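You operate a simulated robot arm through the tools that you are given. There is no shell and no other tool.

Carry out the task below with a simulated robot arm. There is one attempt and no reset: what you move stays moved.

Task
Test the orange sample in the drink view well, lamp on, drink type set to match.
Fine: green is LIME, purple BERRY, orange PEACH; the screen must show MATCH; lamp off again after; cup and knob stay; fizz pad and arm untouched. Set down upright: what you pick out. Where these are worked on the way, their far stop is far enough and under half their travel is too little: switch marked view lamp.

It is judged by the outcome, as a careful person would: the job done as asked, and still so three seconds after it is handed in. It fails if anything else is knocked over, pushed out of place, dropped, spilled or broken.

Robot
A 5-joint arm with a two-finger parallel gripper, fixed in place. Base frame: the origin is at the foot of the arm, x ahead of it, y to its left, z up; the work surface is at about z = 860. Lengths are in mm, angles in rad, forces in N, time in s.
It reaches about 1134 mm from its shoulder. Its first joint turns from -2.601 to 2.601 rad. Payload 1.57 kg.
The tool frame sits at the grasp point between the pads (the TCP): z along the fingers, y along the line on which they close. The tips reach 30 mm beyond it. Largest opening 110 mm; finger width 24, thickness 12; the body of the gripper, 48 by 112 mm, starts 78 mm behind the TCP.
Orientation is that of the tool frame in the base frame, as a unit quaternion [x, y, z, w]. With the fingers straight down and closing along the base's y, the tool's x points along the base's -x, its y along +y and its z along -z.

Tools
- The arm moves only by the tool play_rows. Its argument "rows" is text: rows parted by semicolons, each of 7 numbers parted by spaces: the turn, a rotation vector about the base's x, y, z in rad, then the shift along the base's x, y, z in mm, then the closure, from 0 (fully open) to 1 (shut). In form: ax ay az dx dy dz hand; .... A call has 1 to 20 rows; each row is the pose to reach, as a shift and turn from the pose commanded when the call began. Each row takes 0.2 s and may step no farther than 50 mm and 0.15 rad from the row before; otherwise, or with a gripper value out of range, the whole call is refused. A pose out of reach is approached as far as the arm can. The call stops where the force on the tool passes 40 N (or 10 N more than at its start, if that is more) or the arm is blocked; 0.2 s more then pass. The fingers move at their own pace (about 153 mm/s each) and stop on an object; they squeeze with about 33 N. The grip force told is the motor's: it shows also when the fingers shut on nothing. Time passes only in rows, and 0.2 s behind the last, so rows that repeat a pose let the fingers close. The reply holds the time, the measured pose of the TCP, the force on the tool along the base axes, the opening and the grip force, in the units named above and with some noise, with the torque about the TCP (base axes, N m) and any sound that the robot's microphone picked up.
- Cameras (640 x 400 px; columns grow to the right, rows downward): "scene" is fixed at [51.1, 499, 1462.9]; the picture's right is [-0.01, -1.00, 0.00], its down [-0.66, 0.01, -0.75] and it looks along [0.75, -0.01, -0.66] (base axes); focal length 311 px, centre (320, 200). "wrist" rides on the gripper at [70, 16, -141] in the tool frame; the picture's right is [-0.23, 0.97, 0.00], its down [-0.85, -0.20, -0.48] and it looks along [-0.47, -0.11, 0.88] (tool axes); focal length 222 px, centre (320, 200). There is no depth. A picture from a camera that has moved, and an enlarged one, comes with that camera's place and axes in the base frame and with its lens.
- grab_frame(camera): a new picture of that camera. It takes no simulated time.
- move_column(by): slides the trunk up (or, below 0, down) by that many mm; the arm rides with it, the base frame stays. It gives what a move gives, with no picture.
- inspect(camera, box): a new picture of the part [left, top, right, bottom] of that camera's present view, enlarged. It takes no simulated time.
- close_job(): hands the job in; it is judged then, once.

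Nothing tells you positions but the pictures and the camera data. Unless the task says otherwise, let go and move clear before handing in.

The tools are called after "Call:" by a JSON object that holds its "fn" and its "kwargs". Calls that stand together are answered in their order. play_rows: Moves the arm, as the interface text tells. Its arguments: {"type":"object","properties":{"rows":{"type":"string"}},"required":["rows"]} The other tools are called the same way: move_column (by) slides the trunk up or down; grab_frame (camera) takes a picture; inspect (camera, box) takes an enlarged picture of a part of a camera's view; close_job () hands the job in.

At the start:

```text
clock: 0.0
tcp_pos: [401.4, 431.7, 1173.3]
tool_rot: [0.001, 1.0, 0.0, 0.001]
contact_force: [0.0, 0.1, 0.4]
torque: [-0.02, 0.01, 0.0]
grip_width: 110.0
grasp_force: 0.0
trunk travel left (down, up): [-907.0, 63.0]
```

scene: 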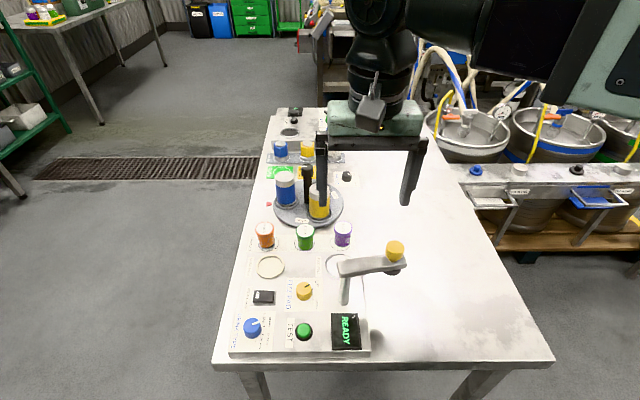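
wrist: 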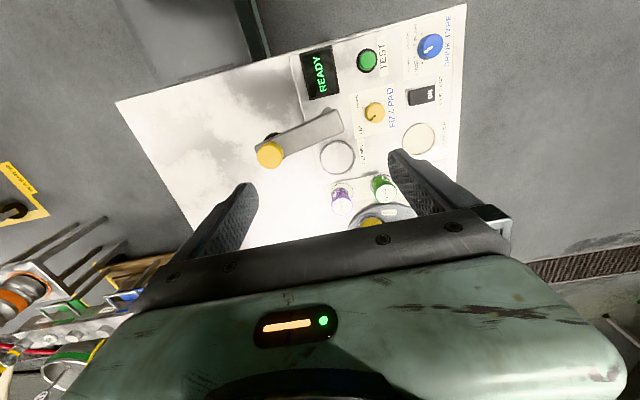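

I see a table with a test panel near the camera: orange, green and purple cups, wells, a lamp switch, knobs, a test button and a READY screen. I'll take enlarged views first to read the labels.

Call:
{"fn": "inspect", "kwargs": {"camera": "scene", "box": [220, 280, 380, 360]}}

Call:
{"fn": "inspect", "kwargs": {"camera": "scene", "box": [230, 200, 420, 310]}}

Call:
{"fn": "inspect", "kwargs": {"camera": "scene", "box": [240, 100, 400, 220]}}

Call:
{"fn": "inspect", "kwargs": {"camera": "wrist", "box": [300, 0, 480, 110]}}

Call:
{"fn": "inspect", "kwargs": {"camera": "wrist", "box": [240, 80, 480, 240]}}

```text
4.00 times, centred on (300, 320) of scene
camera zoom: at [51.1, 499.0, 1462.9], right [-0.01, -1.0, 0.0], down [-0.66, 0.01, -0.75], along [0.75, -0.01, -0.66], focal length 1244 px, centre (400, -280)
```

zoom: 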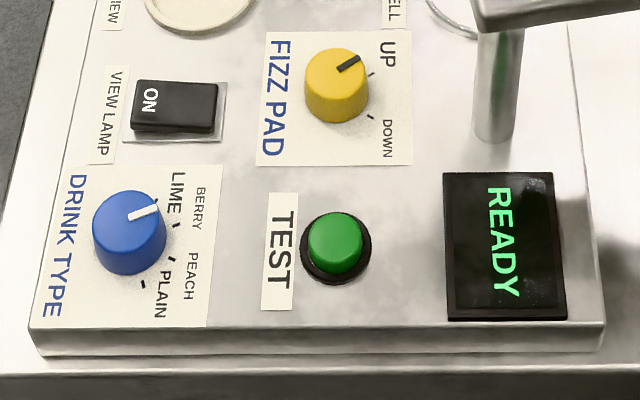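

```text
3.37 times, centred on (325, 255) of scene
camera zoom: at [51.1, 499.0, 1462.9], right [-0.01, -1.0, 0.0], down [-0.66, 0.01, -0.75], along [0.75, -0.01, -0.66], focal length 1047 px, centre (303, 15)
```

zoom: 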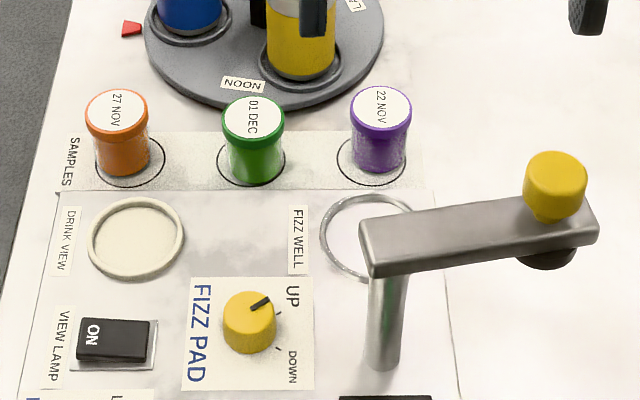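

```text
3.33 times, centred on (320, 160) of scene
camera zoom: at [51.1, 499.0, 1462.9], right [-0.01, -1.0, 0.0], down [-0.66, 0.01, -0.75], along [0.75, -0.01, -0.66], focal length 1036 px, centre (320, 333)
```

zoom: 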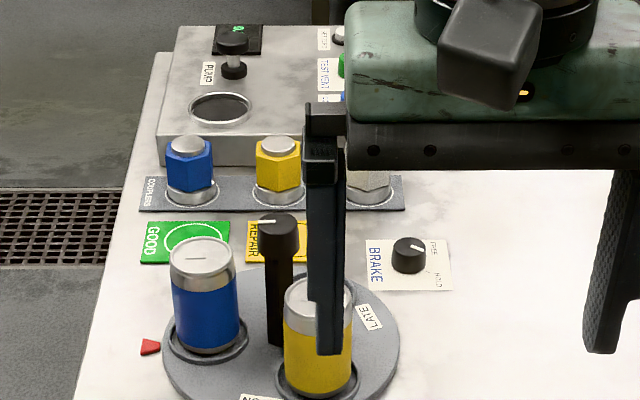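

```text
3.56 times, centred on (390, 55) of wrist
camera zoom: at [330.7, 447.8, 1315.6], right [0.23, 0.97, 0.0], down [0.85, -0.2, 0.48], along [0.47, -0.11, -0.88], focal length 790 px, centre (71, 716)
```

zoom: 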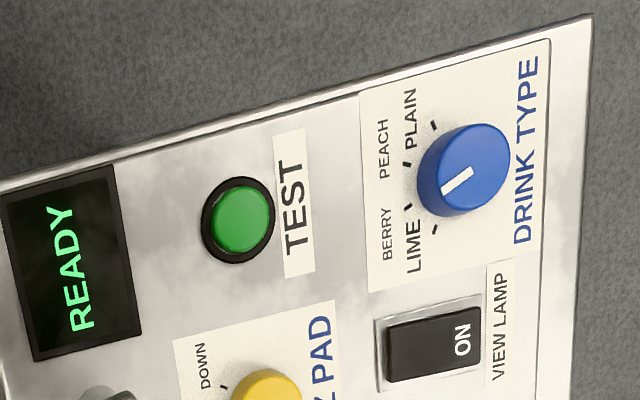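

```text
2.50 times, centred on (360, 160) of wrist
camera zoom: at [330.7, 447.8, 1315.6], right [0.23, 0.97, 0.0], down [0.85, -0.2, 0.48], along [0.47, -0.11, -0.88], focal length 555 px, centre (220, 300)
```

zoom: 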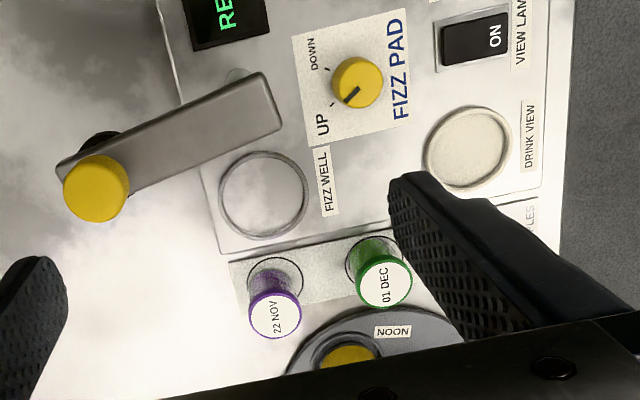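

The panel seems to sit at about x 300–500, y 430–640, z ≈ 890. The drink-type knob reads about LIME and the lamp rocker has an ON mark. I'll move the wrist camera over the knob and switch for a closer look.

Call:
{"fn": "play_rows", "kwargs": {"rows": "0 0 0 -27 35 -18 0; 0 0 0 -54 69 -35 0; 0 0 0 -81 104 -53 0; 0 0 0 -108 139 -71 0; 0 0 0 -135 174 -88 0; 0 0 0 -161 208 -106 0"}}

Call:
{"fn": "grab_frame", "kwargs": {"camera": "wrist"}}

Call:
{"fn": "grab_frame", "kwargs": {"camera": "scene"}}

```text
clock: 1.4
tcp_pos: [244.0, 636.4, 1174.0]
tool_rot: [0.0, 1.0, -0.001, 0.0]
contact_force: [-0.8, -0.2, 0.3]
torque: [0.02, 0.02, -0.02]
grip_width: 110.0
grasp_force: 0.2
out of reach, approached as far as the arm can: row 1, 2, 3, 4, 5, 6
trunk travel left (down, up): [-907.0, 63.0]
```

```text
taken
camera wrist: at [173.8, 651.8, 1315.4], right [0.23, 0.97, 0.0], down [0.85, -0.2, 0.48], along [0.47, -0.11, -0.88], focal length 222 px, centre (320, 200)
```

wrist: 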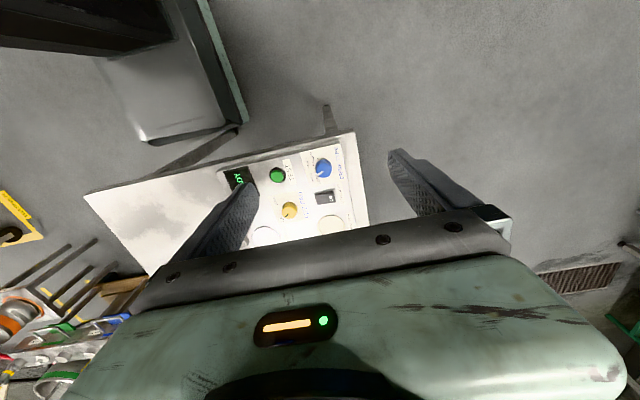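

```text
taken
```

scene: 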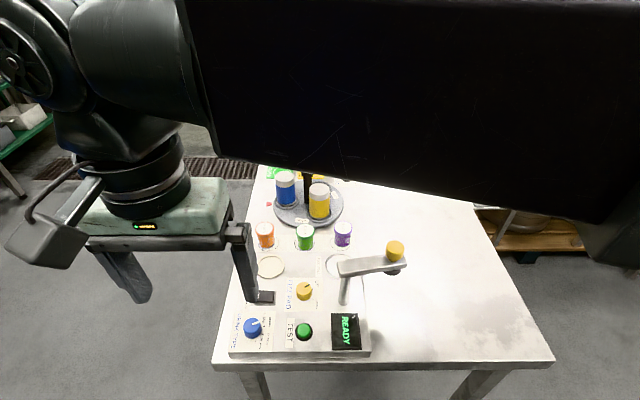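

The arm can't go any lower at this trunk height. I'll lower the trunk by about 110 mm and look again.

Call:
{"fn": "move_column", "kwargs": {"by": -110}}

Call:
{"fn": "grab_frame", "kwargs": {"camera": "wrist"}}

Call:
{"fn": "grab_frame", "kwargs": {"camera": "scene"}}

```text
clock: 2.8
tcp_pos: [244.9, 634.5, 1063.7]
tool_rot: [0.001, 1.0, 0.0, 0.0]
contact_force: [-0.5, 0.8, 0.4]
torque: [0.0, 0.0, -0.02]
grip_width: 110.1
grasp_force: 0.1
trunk travel left (down, up): [-797.0, 173.0]
```

```text
taken
camera wrist: at [174.5, 650.7, 1205.7], right [0.23, 0.97, 0.0], down [0.85, -0.2, 0.48], along [0.47, -0.11, -0.88], focal length 222 px, centre (320, 200)
```

wrist: 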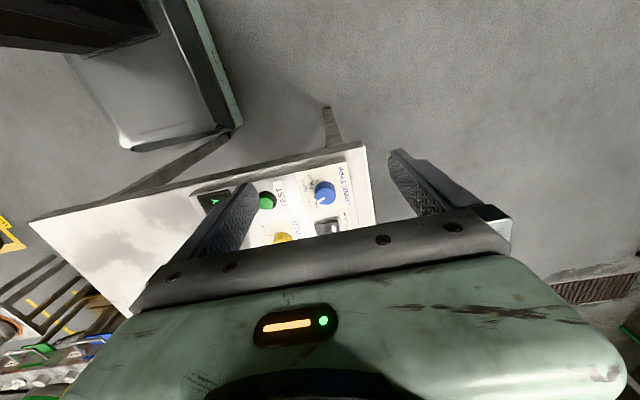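

```text
taken
```

scene: 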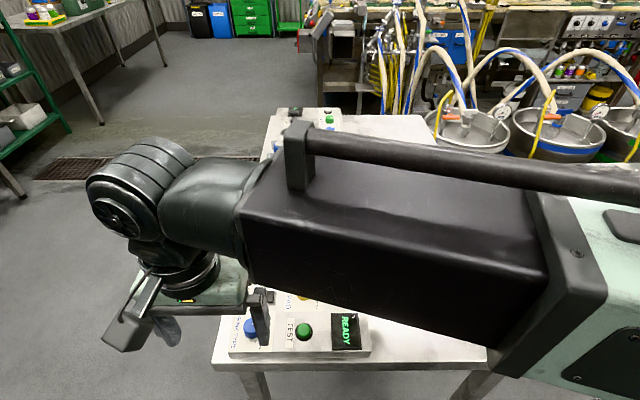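

Call:
{"fn": "inspect", "kwargs": {"camera": "wrist", "box": [230, 140, 390, 250]}}

```text
3.64 times, centred on (310, 195) of wrist
camera zoom: at [174.5, 650.7, 1205.7], right [0.23, 0.97, 0.0], down [0.85, -0.2, 0.48], along [0.47, -0.11, -0.88], focal length 808 px, centre (356, 218)
```

zoom: 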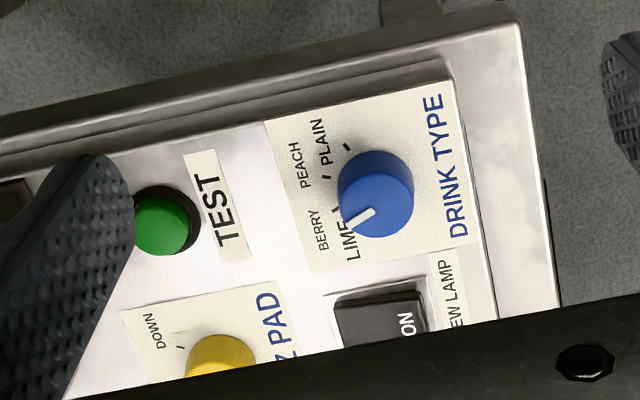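

The knob pointer looks to be at LIME, and PEACH is two marks further round. I'll move so the wrist camera sits right above the panel, which should give accurate positions.

Call:
{"fn": "play_rows", "kwargs": {"rows": "0 0 0 45 -9 0 0; 0 0 0 90 -18 0 0; 0 0 0 130 -26 0 0; 0 0 0 150 -30 0 0; 0 0 0 150 -30 0 0"}}

Call:
{"fn": "grab_frame", "kwargs": {"camera": "wrist"}}

Call:
{"fn": "grab_frame", "kwargs": {"camera": "scene"}}

```text
clock: 4.0
tcp_pos: [393.5, 603.5, 1064.4]
tool_rot: [0.0, 1.0, 0.0, 0.001]
contact_force: [-0.2, -0.3, 0.3]
torque: [-0.01, 0.04, 0.03]
grip_width: 110.0
grasp_force: 0.0
trunk travel left (down, up): [-797.0, 173.0]
```

```text
taken
camera wrist: at [323.0, 620.5, 1205.6], right [0.23, 0.97, 0.0], down [0.85, -0.2, 0.48], along [0.47, -0.11, -0.88], focal length 222 px, centre (320, 200)
```

wrist: 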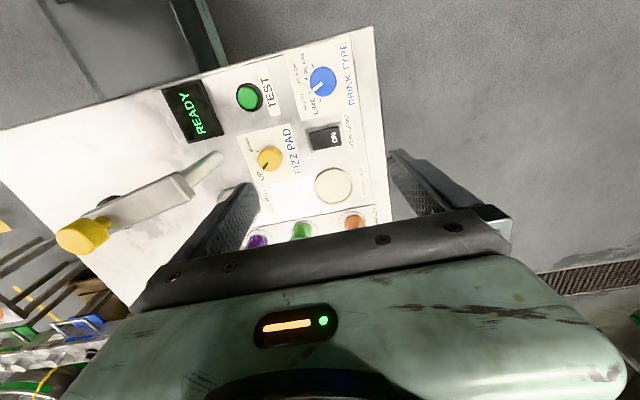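

```text
taken
```

scene: 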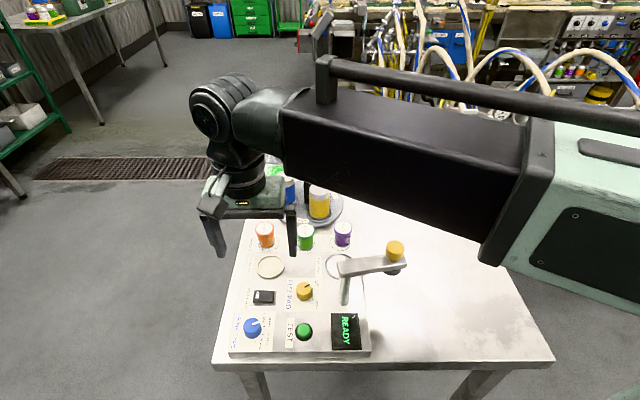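

Call:
{"fn": "inspect", "kwargs": {"camera": "wrist", "box": [280, 40, 380, 100]}}

Call:
{"fn": "inspect", "kwargs": {"camera": "wrist", "box": [220, 70, 400, 180]}}

Call:
{"fn": "inspect", "kwargs": {"camera": "wrist", "box": [240, 150, 400, 250]}}

```text
6.40 times, centred on (330, 70) of wrist
camera zoom: at [323.0, 620.5, 1205.6], right [0.23, 0.97, 0.0], down [0.85, -0.2, 0.48], along [0.47, -0.11, -0.88], focal length 1422 px, centre (256, 1032)
```

zoom: 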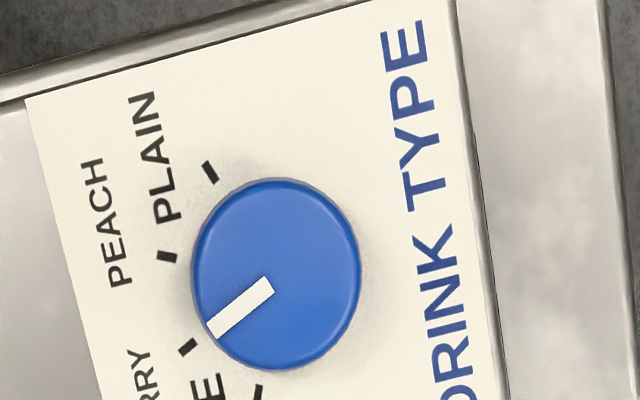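

```text
3.56 times, centred on (310, 125) of wrist
camera zoom: at [323.0, 620.5, 1205.6], right [0.23, 0.97, 0.0], down [0.85, -0.2, 0.48], along [0.47, -0.11, -0.88], focal length 790 px, centre (356, 467)
```

zoom: 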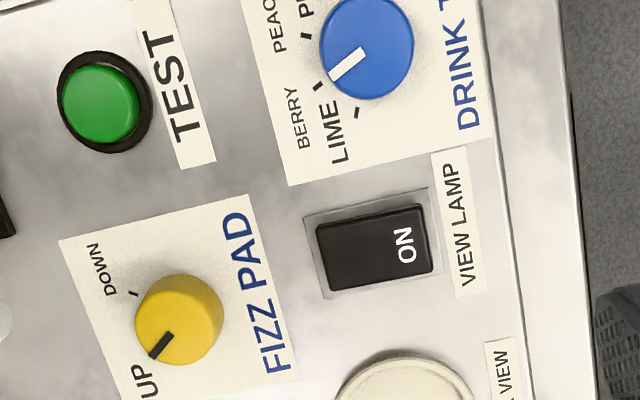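

```text
4.00 times, centred on (320, 200) of wrist
camera zoom: at [323.0, 620.5, 1205.6], right [0.23, 0.97, 0.0], down [0.85, -0.2, 0.48], along [0.47, -0.11, -0.88], focal length 888 px, centre (320, 200)
```

zoom: 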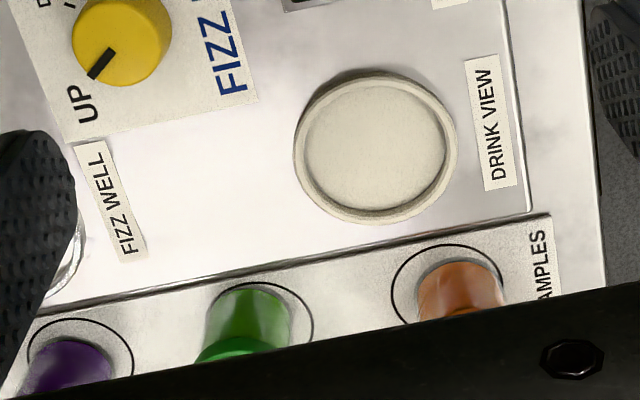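

Call:
{"fn": "inspect", "kwargs": {"camera": "scene", "box": [244, 284, 284, 309]}}

Call:
{"fn": "inspect", "kwargs": {"camera": "wrist", "box": [300, 110, 364, 150]}}

Call:
{"fn": "inspect", "kwargs": {"camera": "wrist", "box": [220, 70, 300, 120]}}

Call:
{"fn": "inspect", "kwargs": {"camera": "scene", "box": [240, 210, 304, 250]}}

Call:
{"fn": "inspect", "kwargs": {"camera": "scene", "box": [310, 225, 420, 310]}}

```text
16.00 times, centred on (264, 296) of scene
camera zoom: at [51.1, 499.0, 1462.9], right [-0.01, -1.0, 0.0], down [-0.66, 0.01, -0.75], along [0.75, -0.01, -0.66], focal length 4975 px, centre (1216, -1344)
```

zoom: 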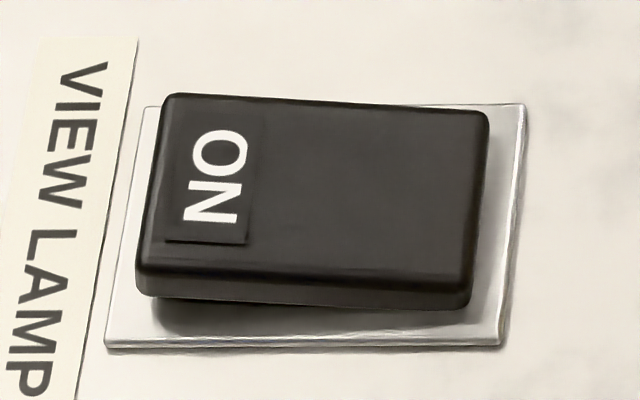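

```text
10.00 times, centred on (332, 130) of wrist
camera zoom: at [323.0, 620.5, 1205.6], right [0.23, 0.97, 0.0], down [0.85, -0.2, 0.48], along [0.47, -0.11, -0.88], focal length 2221 px, centre (200, 900)
```

zoom: 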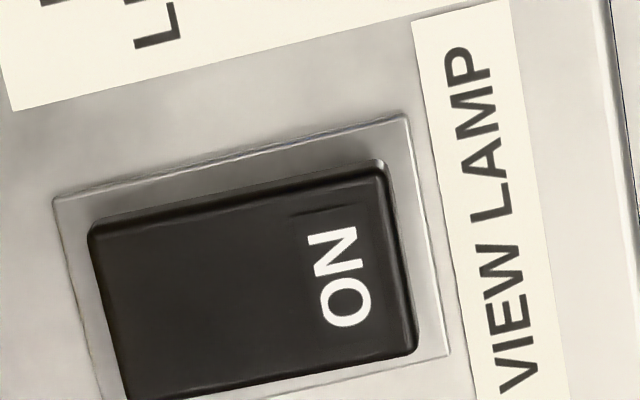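

```text
8.00 times, centred on (260, 95) of wrist
camera zoom: at [323.0, 620.5, 1205.6], right [0.23, 0.97, 0.0], down [0.85, -0.2, 0.48], along [0.47, -0.11, -0.88], focal length 1777 px, centre (800, 1040)
```

zoom: 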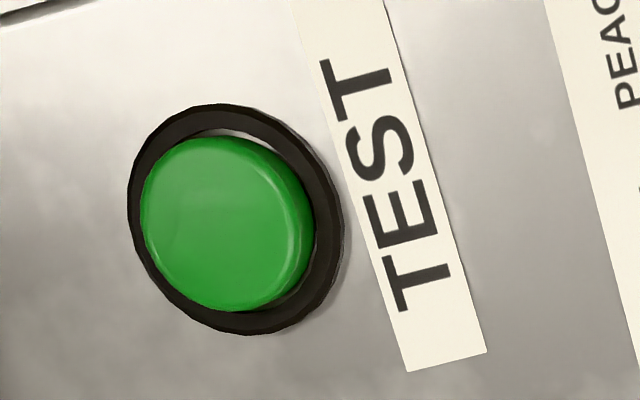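

```text
10.00 times, centred on (272, 230) of scene
camera zoom: at [51.1, 499.0, 1462.9], right [-0.01, -1.0, 0.0], down [-0.66, 0.01, -0.75], along [0.75, -0.01, -0.66], focal length 3109 px, centre (800, -100)
```

zoom: 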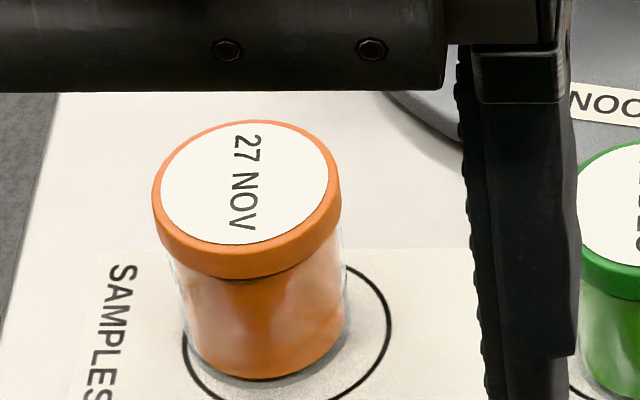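

```text
4.71 times, centred on (365, 268) of scene
camera zoom: at [51.1, 499.0, 1462.9], right [-0.01, -1.0, 0.0], down [-0.66, 0.01, -0.75], along [0.75, -0.01, -0.66], focal length 1463 px, centre (108, -118)
```

zoom: 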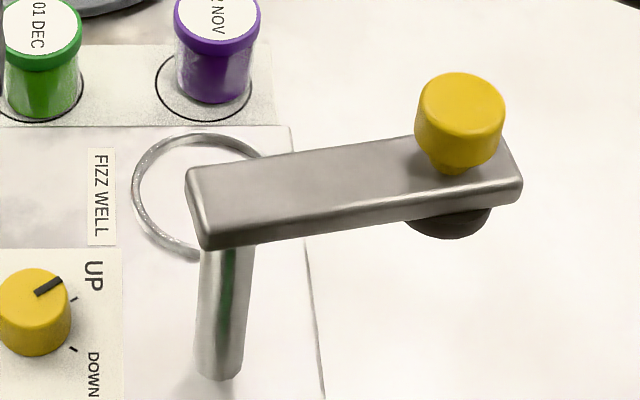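

From the overhead view, these are my estimates:

| Item | Position |
|---|---|
| Panel top | z ≈ 890 |
| Drink-type knob | about (327, 623), top ≈ 914, pointing at BERRY |
| PEACH | 45° clockwise of the current knob setting |
| Lamp rocker | centred about (395, 610); its ON end (+y) is raised, so it is off |
| TEST button | about (323, 528) |
| Drink view well | about (471, 607) |
| Orange cup | about (575, 627) |

Next I'll go above the knob and lower the trunk.

Call:
{"fn": "play_rows", "kwargs": {"rows": "0 0 0 -35 10 0 0.45; 0 0 0 -66 19.5 0 0.45; 0 0 0 -66 19.5 0 0.45"}}

Call:
{"fn": "move_column", "kwargs": {"by": -95}}

Call:
{"fn": "grab_frame", "kwargs": {"camera": "scene"}}

Call:
{"fn": "grab_frame", "kwargs": {"camera": "wrist"}}

```text
clock: 4.8
tcp_pos: [329.3, 624.6, 1063.2]
tool_rot: [0.0, 1.0, 0.0, -0.001]
contact_force: [-0.2, 0.2, -0.1]
torque: [0.04, -0.04, 0.0]
grip_width: 60.4
grasp_force: 0.0
trunk travel left (down, up): [-797.0, 173.0]
```

```text
clock: 6.1
tcp_pos: [329.8, 623.5, 969.0]
tool_rot: [-0.001, 1.0, 0.0, 0.0]
contact_force: [0.1, -0.4, 0.1]
torque: [0.0, -0.01, -0.01]
grip_width: 60.4
grasp_force: 0.0
trunk travel left (down, up): [-702.0, 268.0]
```

```text
taken
```

scene: 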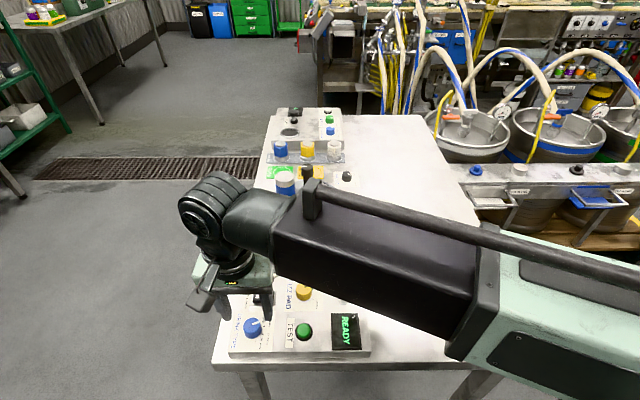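

```text
taken
camera wrist: at [259.0, 640.0, 1110.7], right [0.23, 0.97, 0.0], down [0.85, -0.2, 0.48], along [0.47, -0.11, -0.88], focal length 222 px, centre (320, 200)
```

wrist: 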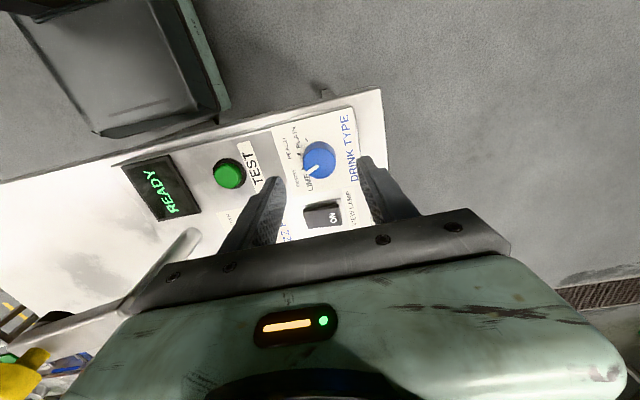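

Call:
{"fn": "inspect", "kwargs": {"camera": "wrist", "box": [280, 130, 360, 180]}}

Call:
{"fn": "inspect", "kwargs": {"camera": "scene", "box": [180, 240, 340, 350]}}

```text
8.00 times, centred on (320, 155) of wrist
camera zoom: at [259.0, 640.0, 1110.7], right [0.23, 0.97, 0.0], down [0.85, -0.2, 0.48], along [0.47, -0.11, -0.88], focal length 1777 px, centre (320, 560)
```

zoom: 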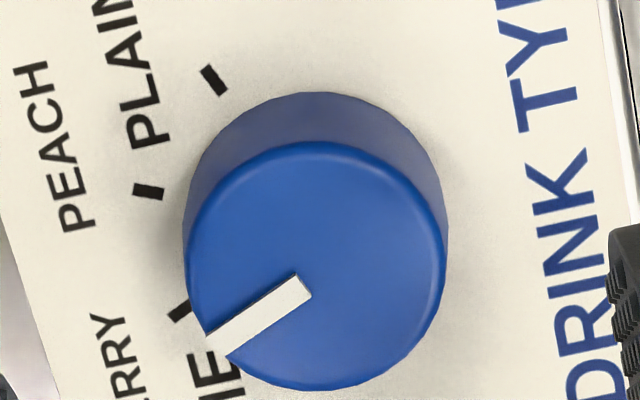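

```text
3.64 times, centred on (260, 295) of scene
camera zoom: at [51.1, 499.0, 1462.9], right [-0.01, -1.0, 0.0], down [-0.66, 0.01, -0.75], along [0.75, -0.01, -0.66], focal length 1131 px, centre (538, -146)
```

zoom: 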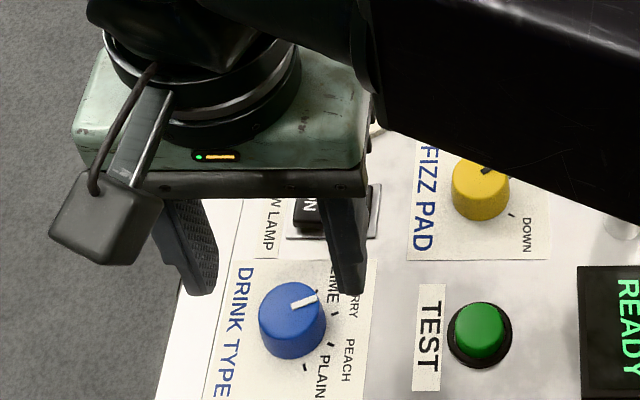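

The knob measures about (327, 623.4). I'll nudge 2.5 mm in x and lower the trunk so the open fingers straddle it, with the tips staying about 4 mm above the panel.

Call:
{"fn": "play_rows", "kwargs": {"rows": "0 0 0 -2.5 0 0 0.45; 0 0 0 -2.5 0 0 0.45"}}

Call:
{"fn": "move_column", "kwargs": {"by": -44}}

Call:
{"fn": "grab_frame", "kwargs": {"camera": "wrist"}}

Call:
{"fn": "grab_frame", "kwargs": {"camera": "scene"}}

```text
clock: 6.7
tcp_pos: [328.8, 624.3, 968.5]
tool_rot: [0.0, 1.0, 0.0, 0.0]
contact_force: [0.8, 0.4, 0.2]
torque: [0.0, 0.03, 0.02]
grip_width: 60.6
grasp_force: 0.0
trunk travel left (down, up): [-702.0, 268.0]
```

```text
clock: 7.6
tcp_pos: [328.1, 624.6, 923.9]
tool_rot: [0.0, 1.0, 0.0, 0.0]
contact_force: [-0.4, -0.6, -0.1]
torque: [-0.03, -0.02, 0.0]
grip_width: 60.9
grasp_force: 0.1
trunk travel left (down, up): [-658.0, 312.0]
```

```text
taken
camera wrist: at [257.3, 640.5, 1066.6], right [0.23, 0.97, 0.0], down [0.85, -0.2, 0.48], along [0.47, -0.11, -0.88], focal length 222 px, centre (320, 200)
```

wrist: 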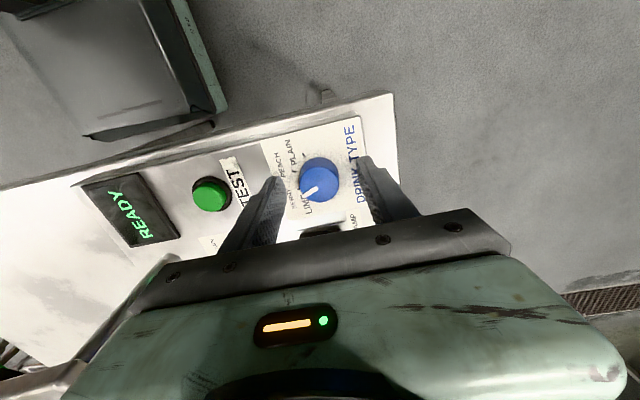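

```text
taken
```

scene: 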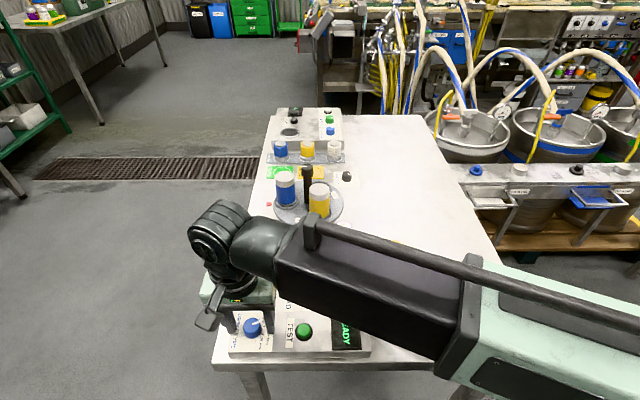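

The fingers straddle the knob, so I'll close on it now.

Call:
{"fn": "play_rows", "kwargs": {"rows": "0 0 0 0 0 0 0.7; 0 0 0 0 0 0 0.85; 0 0 0 0 0 0 0.85; 0 0 0 0 0 0 0.85"}}

Call:
{"fn": "inspect", "kwargs": {"camera": "wrist", "box": [240, 130, 400, 230]}}

```text
clock: 8.6
tcp_pos: [328.5, 624.1, 924.9]
tool_rot: [0.001, 1.0, -0.001, -0.001]
contact_force: [-1.5, -9.8, -6.7]
torque: [-0.36, -0.01, 0.02]
grip_width: 32.0
grasp_force: 40.8
trunk travel left (down, up): [-658.0, 312.0]
```

```text
4.00 times, centred on (320, 180) of wrist
camera zoom: at [257.4, 640.0, 1066.7], right [0.23, 0.97, 0.0], down [0.85, -0.2, 0.48], along [0.47, -0.11, -0.88], focal length 888 px, centre (320, 280)
```

zoom: 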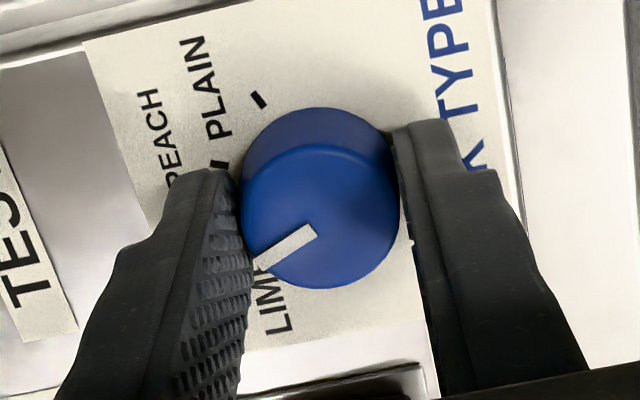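

The knob is held at 32 mm wide. I'll turn it −45° (clockwise seen from above), from BERRY to PEACH, with about 1 mm of centring correction.

Call:
{"fn": "play_rows", "kwargs": {"rows": "0 0 -0.12 -0.5 -1 0 0.85; 0 0 -0.25 -1 -1 0 0.85; 0 0 -0.38 -1 -1 0 0.85; 0 0 -0.51 -1 -1 0 0.85; 0 0 -0.64 -1 -1 0 0.85; 0 0 -0.785 -1 -1 0 0.85; 0 0 -0.785 -1 -1 0 0.85"}}

Call:
{"fn": "grab_frame", "kwargs": {"camera": "wrist"}}

Call:
{"fn": "inspect", "kwargs": {"camera": "scene", "box": [200, 280, 360, 360]}}

```text
clock: 10.2
tcp_pos: [327.7, 623.6, 924.4]
tool_rot: [0.383, 0.924, 0.0, 0.0]
contact_force: [8.7, 2.6, 9.8]
torque: [-0.22, -0.55, 0.01]
grip_width: 32.3
grasp_force: 40.6
trunk travel left (down, up): [-658.0, 312.0]
```

```text
taken
camera wrist: at [289.3, 684.3, 1066.8], right [0.85, 0.53, 0.0], down [0.46, -0.75, 0.48], along [0.25, -0.41, -0.88], focal length 222 px, centre (320, 200)
```

wrist: 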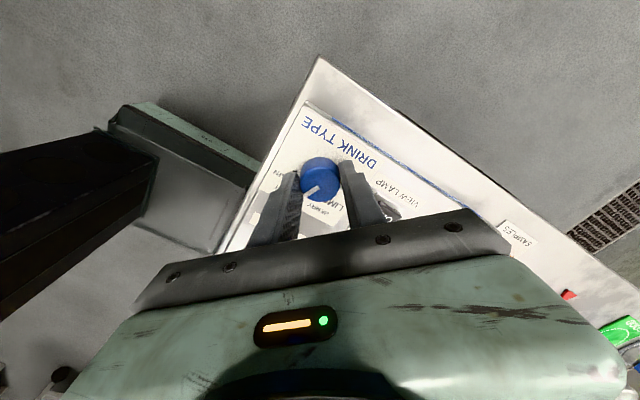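

```text
4.00 times, centred on (280, 320) of scene
camera zoom: at [51.1, 499.0, 1462.9], right [-0.01, -1.0, 0.0], down [-0.66, 0.01, -0.75], along [0.75, -0.01, -0.66], focal length 1244 px, centre (480, -280)
```

zoom: 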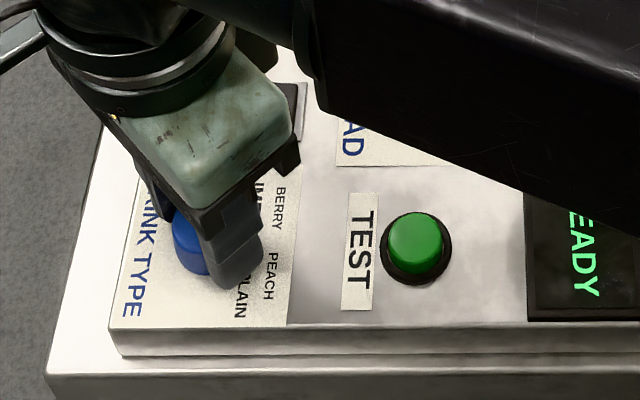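

The knob turned along with the gripper. I'll open the fingers, rise, turn the wrist back and check the pointer.

Call:
{"fn": "play_rows", "kwargs": {"rows": "0 0 0 0 0 0 0.5; 0 0 0 0 0 0 0.45; 0 0 0 0 0 0 0.45; 0 0 0 0 0 20 0.45; 0 0 0 0 0 45 0.45; 0 0 0.14 0 0 60 0.45; 0 0 0.28 0 0 60 0.45; 0 0 0.42 0 0 60 0.45; 0 0 0.56 0 0 60 0.45; 0 0 0.68 0 0 60 0.45; 0 0 0.785 0 0 60 0.45; 0 0 0.785 0 0 60 0.45"}}

Call:
{"fn": "grab_frame", "kwargs": {"camera": "wrist"}}

Call:
{"fn": "grab_frame", "kwargs": {"camera": "scene"}}

Call:
{"fn": "inspect", "kwargs": {"camera": "wrist", "box": [280, 125, 360, 175]}}

```text
clock: 12.8
tcp_pos: [331.1, 626.1, 926.2]
tool_rot: [-0.001, 1.0, 0.0, 0.0]
contact_force: [-0.3, -0.3, 0.1]
torque: [-0.01, -0.01, 0.0]
grip_width: 60.7
grasp_force: 0.0
out of reach, approached as far as the arm can: row 4, 5, 6, 7, 8, 9, 10, 11, 12
trunk travel left (down, up): [-658.0, 312.0]
```

```text
taken
camera wrist: at [259.9, 641.4, 1066.6], right [0.23, 0.97, 0.0], down [0.86, -0.2, 0.48], along [0.47, -0.11, -0.88], focal length 222 px, centre (320, 200)
```

wrist: 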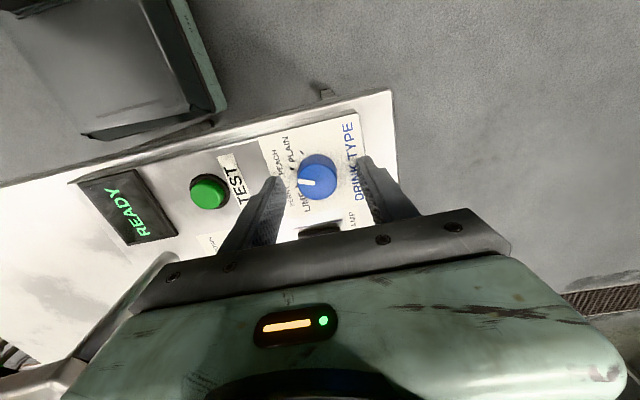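

```text
taken
```

scene: 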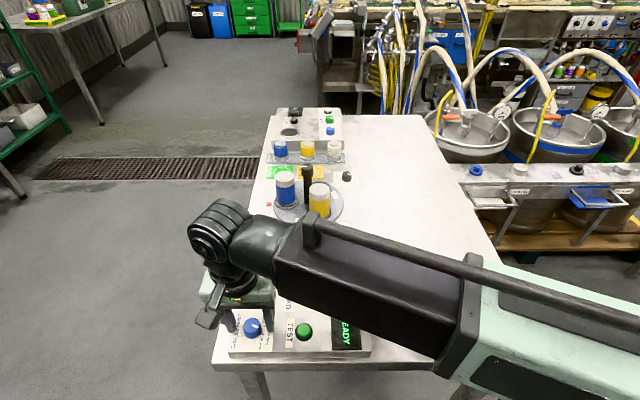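

```text
8.00 times, centred on (320, 150) of wrist
camera zoom: at [259.9, 641.4, 1066.6], right [0.23, 0.97, 0.0], down [0.86, -0.2, 0.48], along [0.47, -0.11, -0.88], focal length 1777 px, centre (320, 600)
```

zoom: 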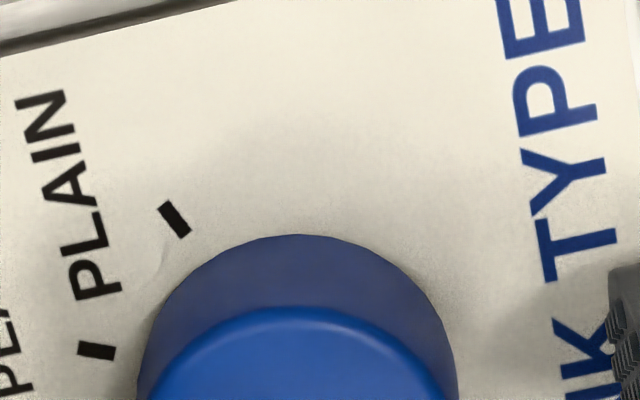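

The arm alone can't change height, so vertical moves have to come from the trunk. I'll raise the trunk clear of the knob and check the pointer.

Call:
{"fn": "move_column", "kwargs": {"by": 60}}

Call:
{"fn": "grab_frame", "kwargs": {"camera": "wrist"}}

Call:
{"fn": "inspect", "kwargs": {"camera": "wrist", "box": [270, 110, 370, 180]}}

Call:
{"fn": "inspect", "kwargs": {"camera": "scene", "box": [220, 300, 300, 360]}}

```text
clock: 13.8
tcp_pos: [330.3, 625.7, 985.6]
tool_rot: [0.0, 1.0, 0.0, 0.0]
contact_force: [0.5, 0.0, -0.3]
torque: [-0.01, -0.01, -0.01]
grip_width: 60.4
grasp_force: 0.0
trunk travel left (down, up): [-718.0, 252.0]
```

```text
taken
camera wrist: at [260.0, 641.6, 1126.6], right [0.23, 0.97, 0.0], down [0.85, -0.2, 0.48], along [0.47, -0.11, -0.88], focal length 222 px, centre (320, 200)
```

wrist: 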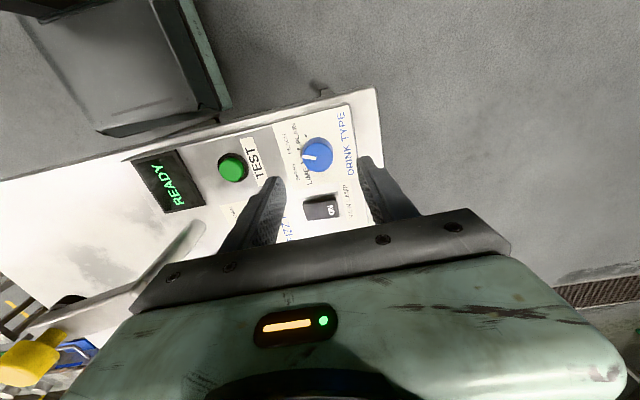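

```text
5.71 times, centred on (320, 145) of wrist
camera zoom: at [260.0, 641.6, 1126.6], right [0.23, 0.97, 0.0], down [0.85, -0.2, 0.48], along [0.47, -0.11, -0.88], focal length 1269 px, centre (320, 514)
```

zoom: 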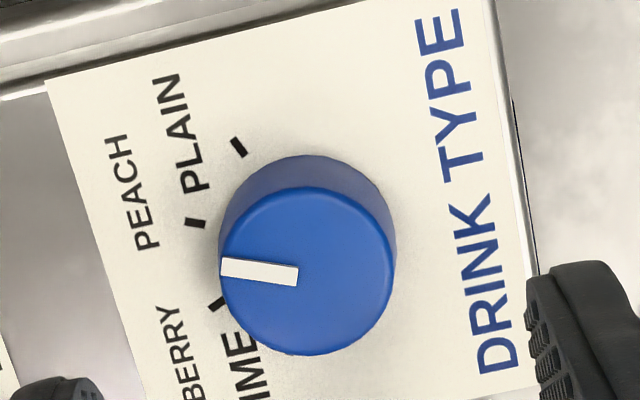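

```text
6.67 times, centred on (260, 330) of scene
camera zoom: at [51.1, 499.0, 1462.9], right [-0.01, -1.0, 0.0], down [-0.66, 0.01, -0.75], along [0.75, -0.01, -0.66], focal length 2073 px, centre (720, -667)
```

zoom: 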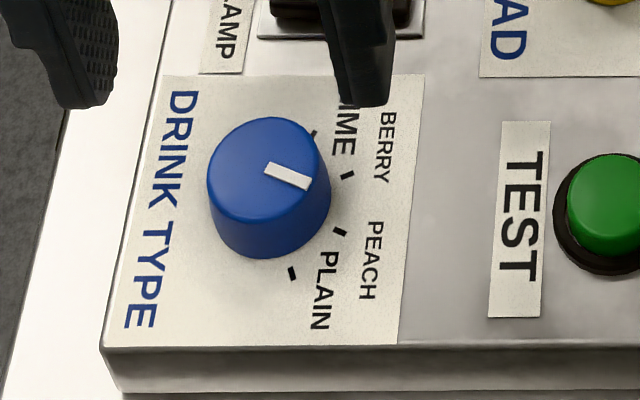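

The pointer now lines up with the PEACH tick: I measure the pointer at −109° and the tick at −109°. Next I'll close the fingers and move over the raised ON end of the lamp rocker.

Call:
{"fn": "play_rows", "kwargs": {"rows": "0 0 0 33 4 0 1; 0 0 0 65 7.3 0 1; 0 0 0 65 7.3 0 1; 0 0 0 65 7.3 0 1"}}

Call:
{"fn": "move_column", "kwargs": {"by": -40}}

Call:
{"fn": "grab_frame", "kwargs": {"camera": "wrist"}}

Call:
{"fn": "inspect", "kwargs": {"camera": "scene", "box": [200, 230, 340, 320]}}

```text
clock: 14.8
tcp_pos: [398.0, 634.5, 984.9]
tool_rot: [0.0, 1.0, 0.0, 0.0]
contact_force: [1.0, -0.4, 0.0]
torque: [-0.03, 0.02, 0.0]
grip_width: 0.1
grasp_force: 21.4
trunk travel left (down, up): [-718.0, 252.0]
```

```text
clock: 15.6
tcp_pos: [397.8, 634.9, 944.8]
tool_rot: [0.0, 1.0, 0.0, -0.001]
contact_force: [0.1, -0.5, -0.2]
torque: [0.02, 0.0, 0.03]
grip_width: 0.1
grasp_force: 21.4
trunk travel left (down, up): [-678.0, 292.0]
```

```text
taken
camera wrist: at [326.7, 650.4, 1086.6], right [0.23, 0.97, 0.0], down [0.85, -0.2, 0.48], along [0.47, -0.11, -0.88], focal length 222 px, centre (320, 200)
```

wrist: 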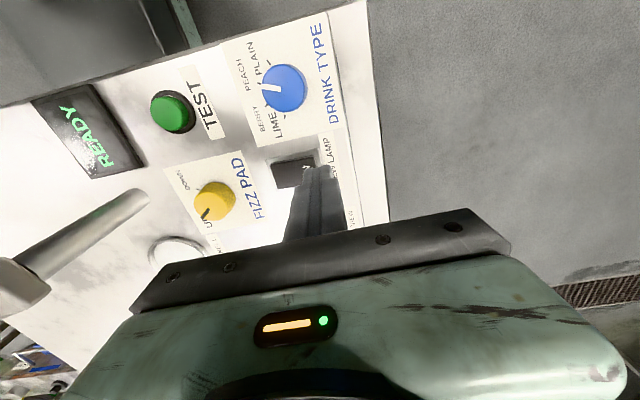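

```text
4.44 times, centred on (270, 275) of scene
camera zoom: at [51.1, 499.0, 1462.9], right [-0.01, -1.0, 0.0], down [-0.66, 0.01, -0.75], along [0.75, -0.01, -0.66], focal length 1382 px, centre (542, -133)
```

zoom: 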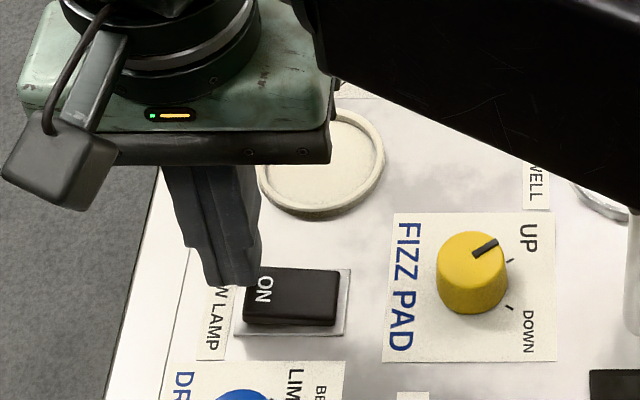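

Call:
{"fn": "play_rows", "kwargs": {"rows": "0 0 0 -2 -2 0 1; 0 0 0 -2 -2 0 1"}}

Call:
{"fn": "move_column", "kwargs": {"by": -7}}

Call:
{"fn": "inspect", "kwargs": {"camera": "wrist", "box": [260, 130, 380, 210]}}

Call:
{"fn": "inspect", "kwargs": {"camera": "scene", "box": [230, 270, 294, 310]}}

```text
clock: 16.2
tcp_pos: [394.5, 632.9, 944.6]
tool_rot: [0.0, 1.0, 0.0, 0.0]
contact_force: [-0.2, -0.1, -0.2]
torque: [-0.01, 0.02, -0.01]
grip_width: 0.3
grasp_force: 21.8
trunk travel left (down, up): [-678.0, 292.0]
```

```text
clock: 16.8
tcp_pos: [395.5, 631.5, 938.9]
tool_rot: [0.0, 1.0, 0.001, 0.0]
contact_force: [0.7, 1.4, 0.0]
torque: [0.03, 0.02, 0.02]
grip_width: 0.0
grasp_force: 20.6
trunk travel left (down, up): [-671.0, 299.0]
```

```text
5.00 times, centred on (320, 170) of wrist
camera zoom: at [324.1, 648.5, 1079.6], right [0.23, 0.97, 0.0], down [0.85, -0.2, 0.48], along [0.47, -0.11, -0.88], focal length 1111 px, centre (320, 350)
```

zoom: 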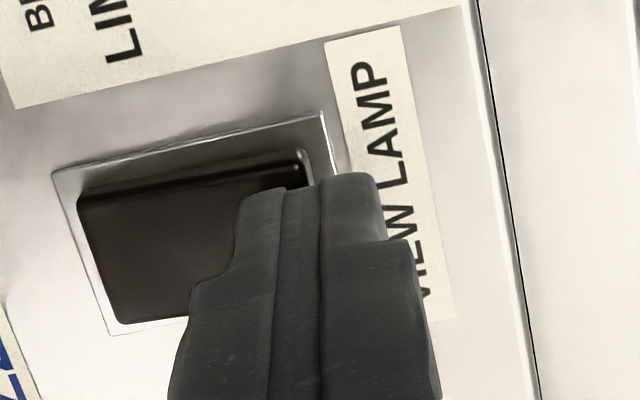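

```text
10.00 times, centred on (262, 290) of scene
camera zoom: at [51.1, 499.0, 1462.9], right [-0.01, -1.0, 0.0], down [-0.66, 0.01, -0.75], along [0.75, -0.01, -0.66], focal length 3109 px, centre (900, -700)
```

zoom: 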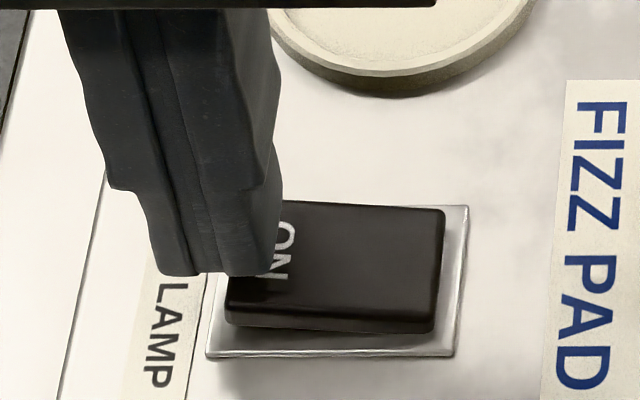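

Call:
{"fn": "move_column", "kwargs": {"by": -3}}

Call:
{"fn": "move_column", "kwargs": {"by": -2}}

Call:
{"fn": "inspect", "kwargs": {"camera": "scene", "box": [230, 270, 294, 310]}}

```text
clock: 17.3
tcp_pos: [394.6, 632.3, 934.1]
tool_rot: [0.001, 1.0, 0.0, 0.0]
contact_force: [0.2, -0.6, 0.0]
torque: [-0.03, 0.01, -0.03]
grip_width: 0.0
grasp_force: 21.3
trunk travel left (down, up): [-668.0, 302.0]
```

```text
clock: 17.8
tcp_pos: [394.5, 633.4, 932.5]
tool_rot: [0.0, 1.0, -0.001, 0.0]
contact_force: [-0.9, -0.5, 0.3]
torque: [0.0, 0.01, -0.02]
grip_width: 0.0
grasp_force: 20.7
trunk travel left (down, up): [-666.0, 304.0]
```

```text
10.00 times, centred on (262, 290) of scene
camera zoom: at [51.1, 499.0, 1462.9], right [-0.01, -1.0, 0.0], down [-0.66, 0.01, -0.75], along [0.75, -0.01, -0.66], focal length 3109 px, centre (900, -700)
```

zoom: 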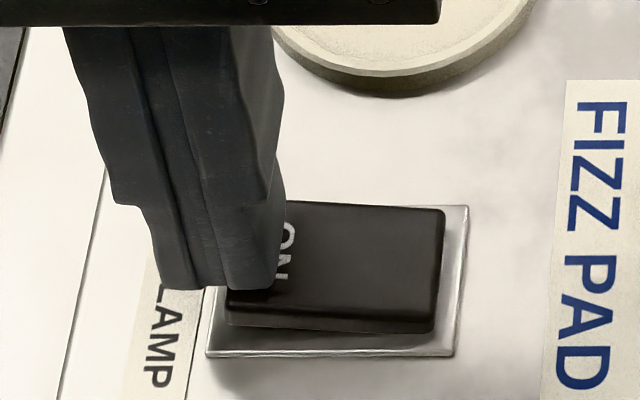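

Call:
{"fn": "move_column", "kwargs": {"by": -2}}

Call:
{"fn": "move_column", "kwargs": {"by": -2}}

Call:
{"fn": "inspect", "kwargs": {"camera": "scene", "box": [230, 270, 294, 310]}}

```text
clock: 18.3
tcp_pos: [395.1, 632.5, 930.3]
tool_rot: [0.0, 1.0, -0.001, 0.0]
contact_force: [-0.3, -0.1, 0.3]
torque: [0.05, 0.01, 0.0]
grip_width: 0.1
grasp_force: 21.1
trunk travel left (down, up): [-664.0, 306.0]
```

```text
clock: 18.9
tcp_pos: [395.2, 633.7, 928.2]
tool_rot: [0.001, 1.0, 0.001, 0.0]
contact_force: [0.5, 0.3, -0.2]
torque: [-0.01, 0.0, 0.0]
grip_width: 0.0
grasp_force: 21.1
trunk travel left (down, up): [-662.0, 308.0]
```

```text
10.00 times, centred on (262, 290) of scene
camera zoom: at [51.1, 499.0, 1462.9], right [-0.01, -1.0, 0.0], down [-0.66, 0.01, -0.75], along [0.75, -0.01, -0.66], focal length 3109 px, centre (900, -700)
```

zoom: 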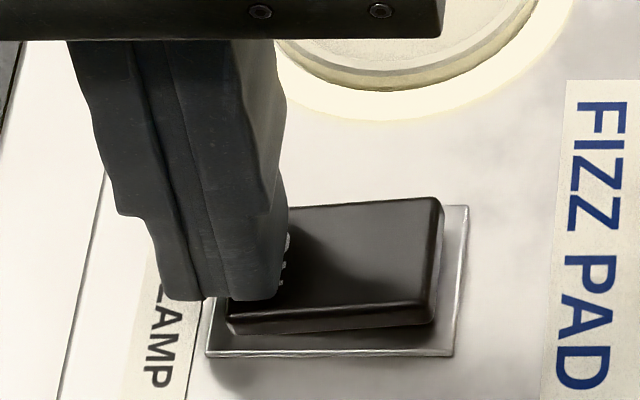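

The rocker has flipped and the well is glowing. I'll press a little more to be sure it reaches its far stop, then rise and check.

Call:
{"fn": "move_column", "kwargs": {"by": -2}}

Call:
{"fn": "inspect", "kwargs": {"camera": "scene", "box": [230, 270, 294, 310]}}

```text
clock: 19.4
tcp_pos: [395.1, 632.3, 929.1]
tool_rot: [0.0, 1.0, 0.002, 0.0]
contact_force: [7.1, 10.9, 33.4]
torque: [-0.01, -0.18, 0.08]
grip_width: 0.0
grasp_force: 21.2
trunk travel left (down, up): [-660.0, 310.0]
```

```text
10.00 times, centred on (262, 290) of scene
camera zoom: at [51.1, 499.0, 1462.9], right [-0.01, -1.0, 0.0], down [-0.66, 0.01, -0.75], along [0.75, -0.01, -0.66], focal length 3109 px, centre (900, -700)
```

zoom: 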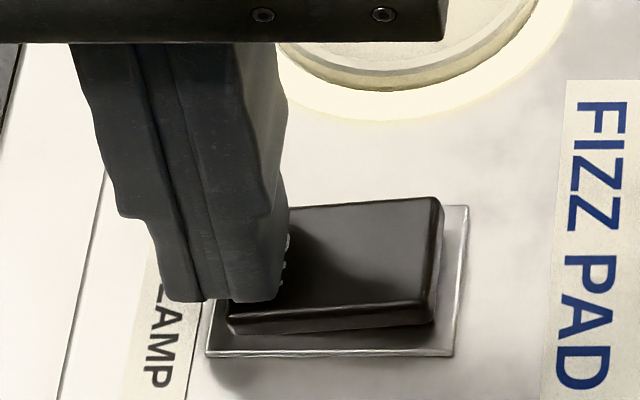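

The force jumped to 33 N, so it's at its far stop. I'll raise the trunk and check the lamp and rocker.

Call:
{"fn": "move_column", "kwargs": {"by": 62}}

Call:
{"fn": "inspect", "kwargs": {"camera": "scene", "box": [220, 210, 380, 320]}}

Call:
{"fn": "grab_frame", "kwargs": {"camera": "wrist"}}

Call:
{"fn": "grab_frame", "kwargs": {"camera": "scene"}}

```text
clock: 20.4
tcp_pos: [394.6, 633.3, 988.3]
tool_rot: [0.0, 1.0, 0.0, 0.0]
contact_force: [-0.4, -0.3, -0.5]
torque: [-0.03, 0.01, -0.02]
grip_width: 0.0
grasp_force: 21.7
trunk travel left (down, up): [-722.0, 248.0]
```

```text
3.64 times, centred on (300, 265) of scene
camera zoom: at [51.1, 499.0, 1462.9], right [-0.01, -1.0, 0.0], down [-0.66, 0.01, -0.75], along [0.75, -0.01, -0.66], focal length 1131 px, centre (393, -36)
```

zoom: 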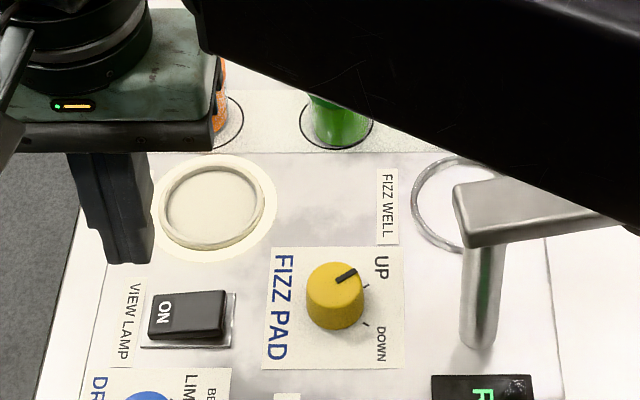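

```text
taken
camera wrist: at [324.1, 648.6, 1130.5], right [0.23, 0.97, 0.0], down [0.85, -0.2, 0.48], along [0.47, -0.11, -0.88], focal length 222 px, centre (320, 200)
```

wrist: 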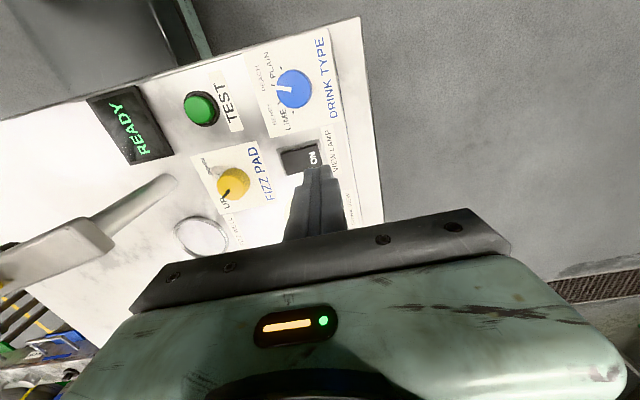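

```text
taken
```

scene: 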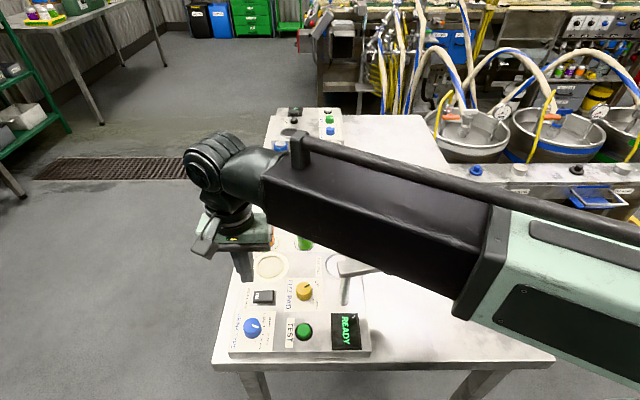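

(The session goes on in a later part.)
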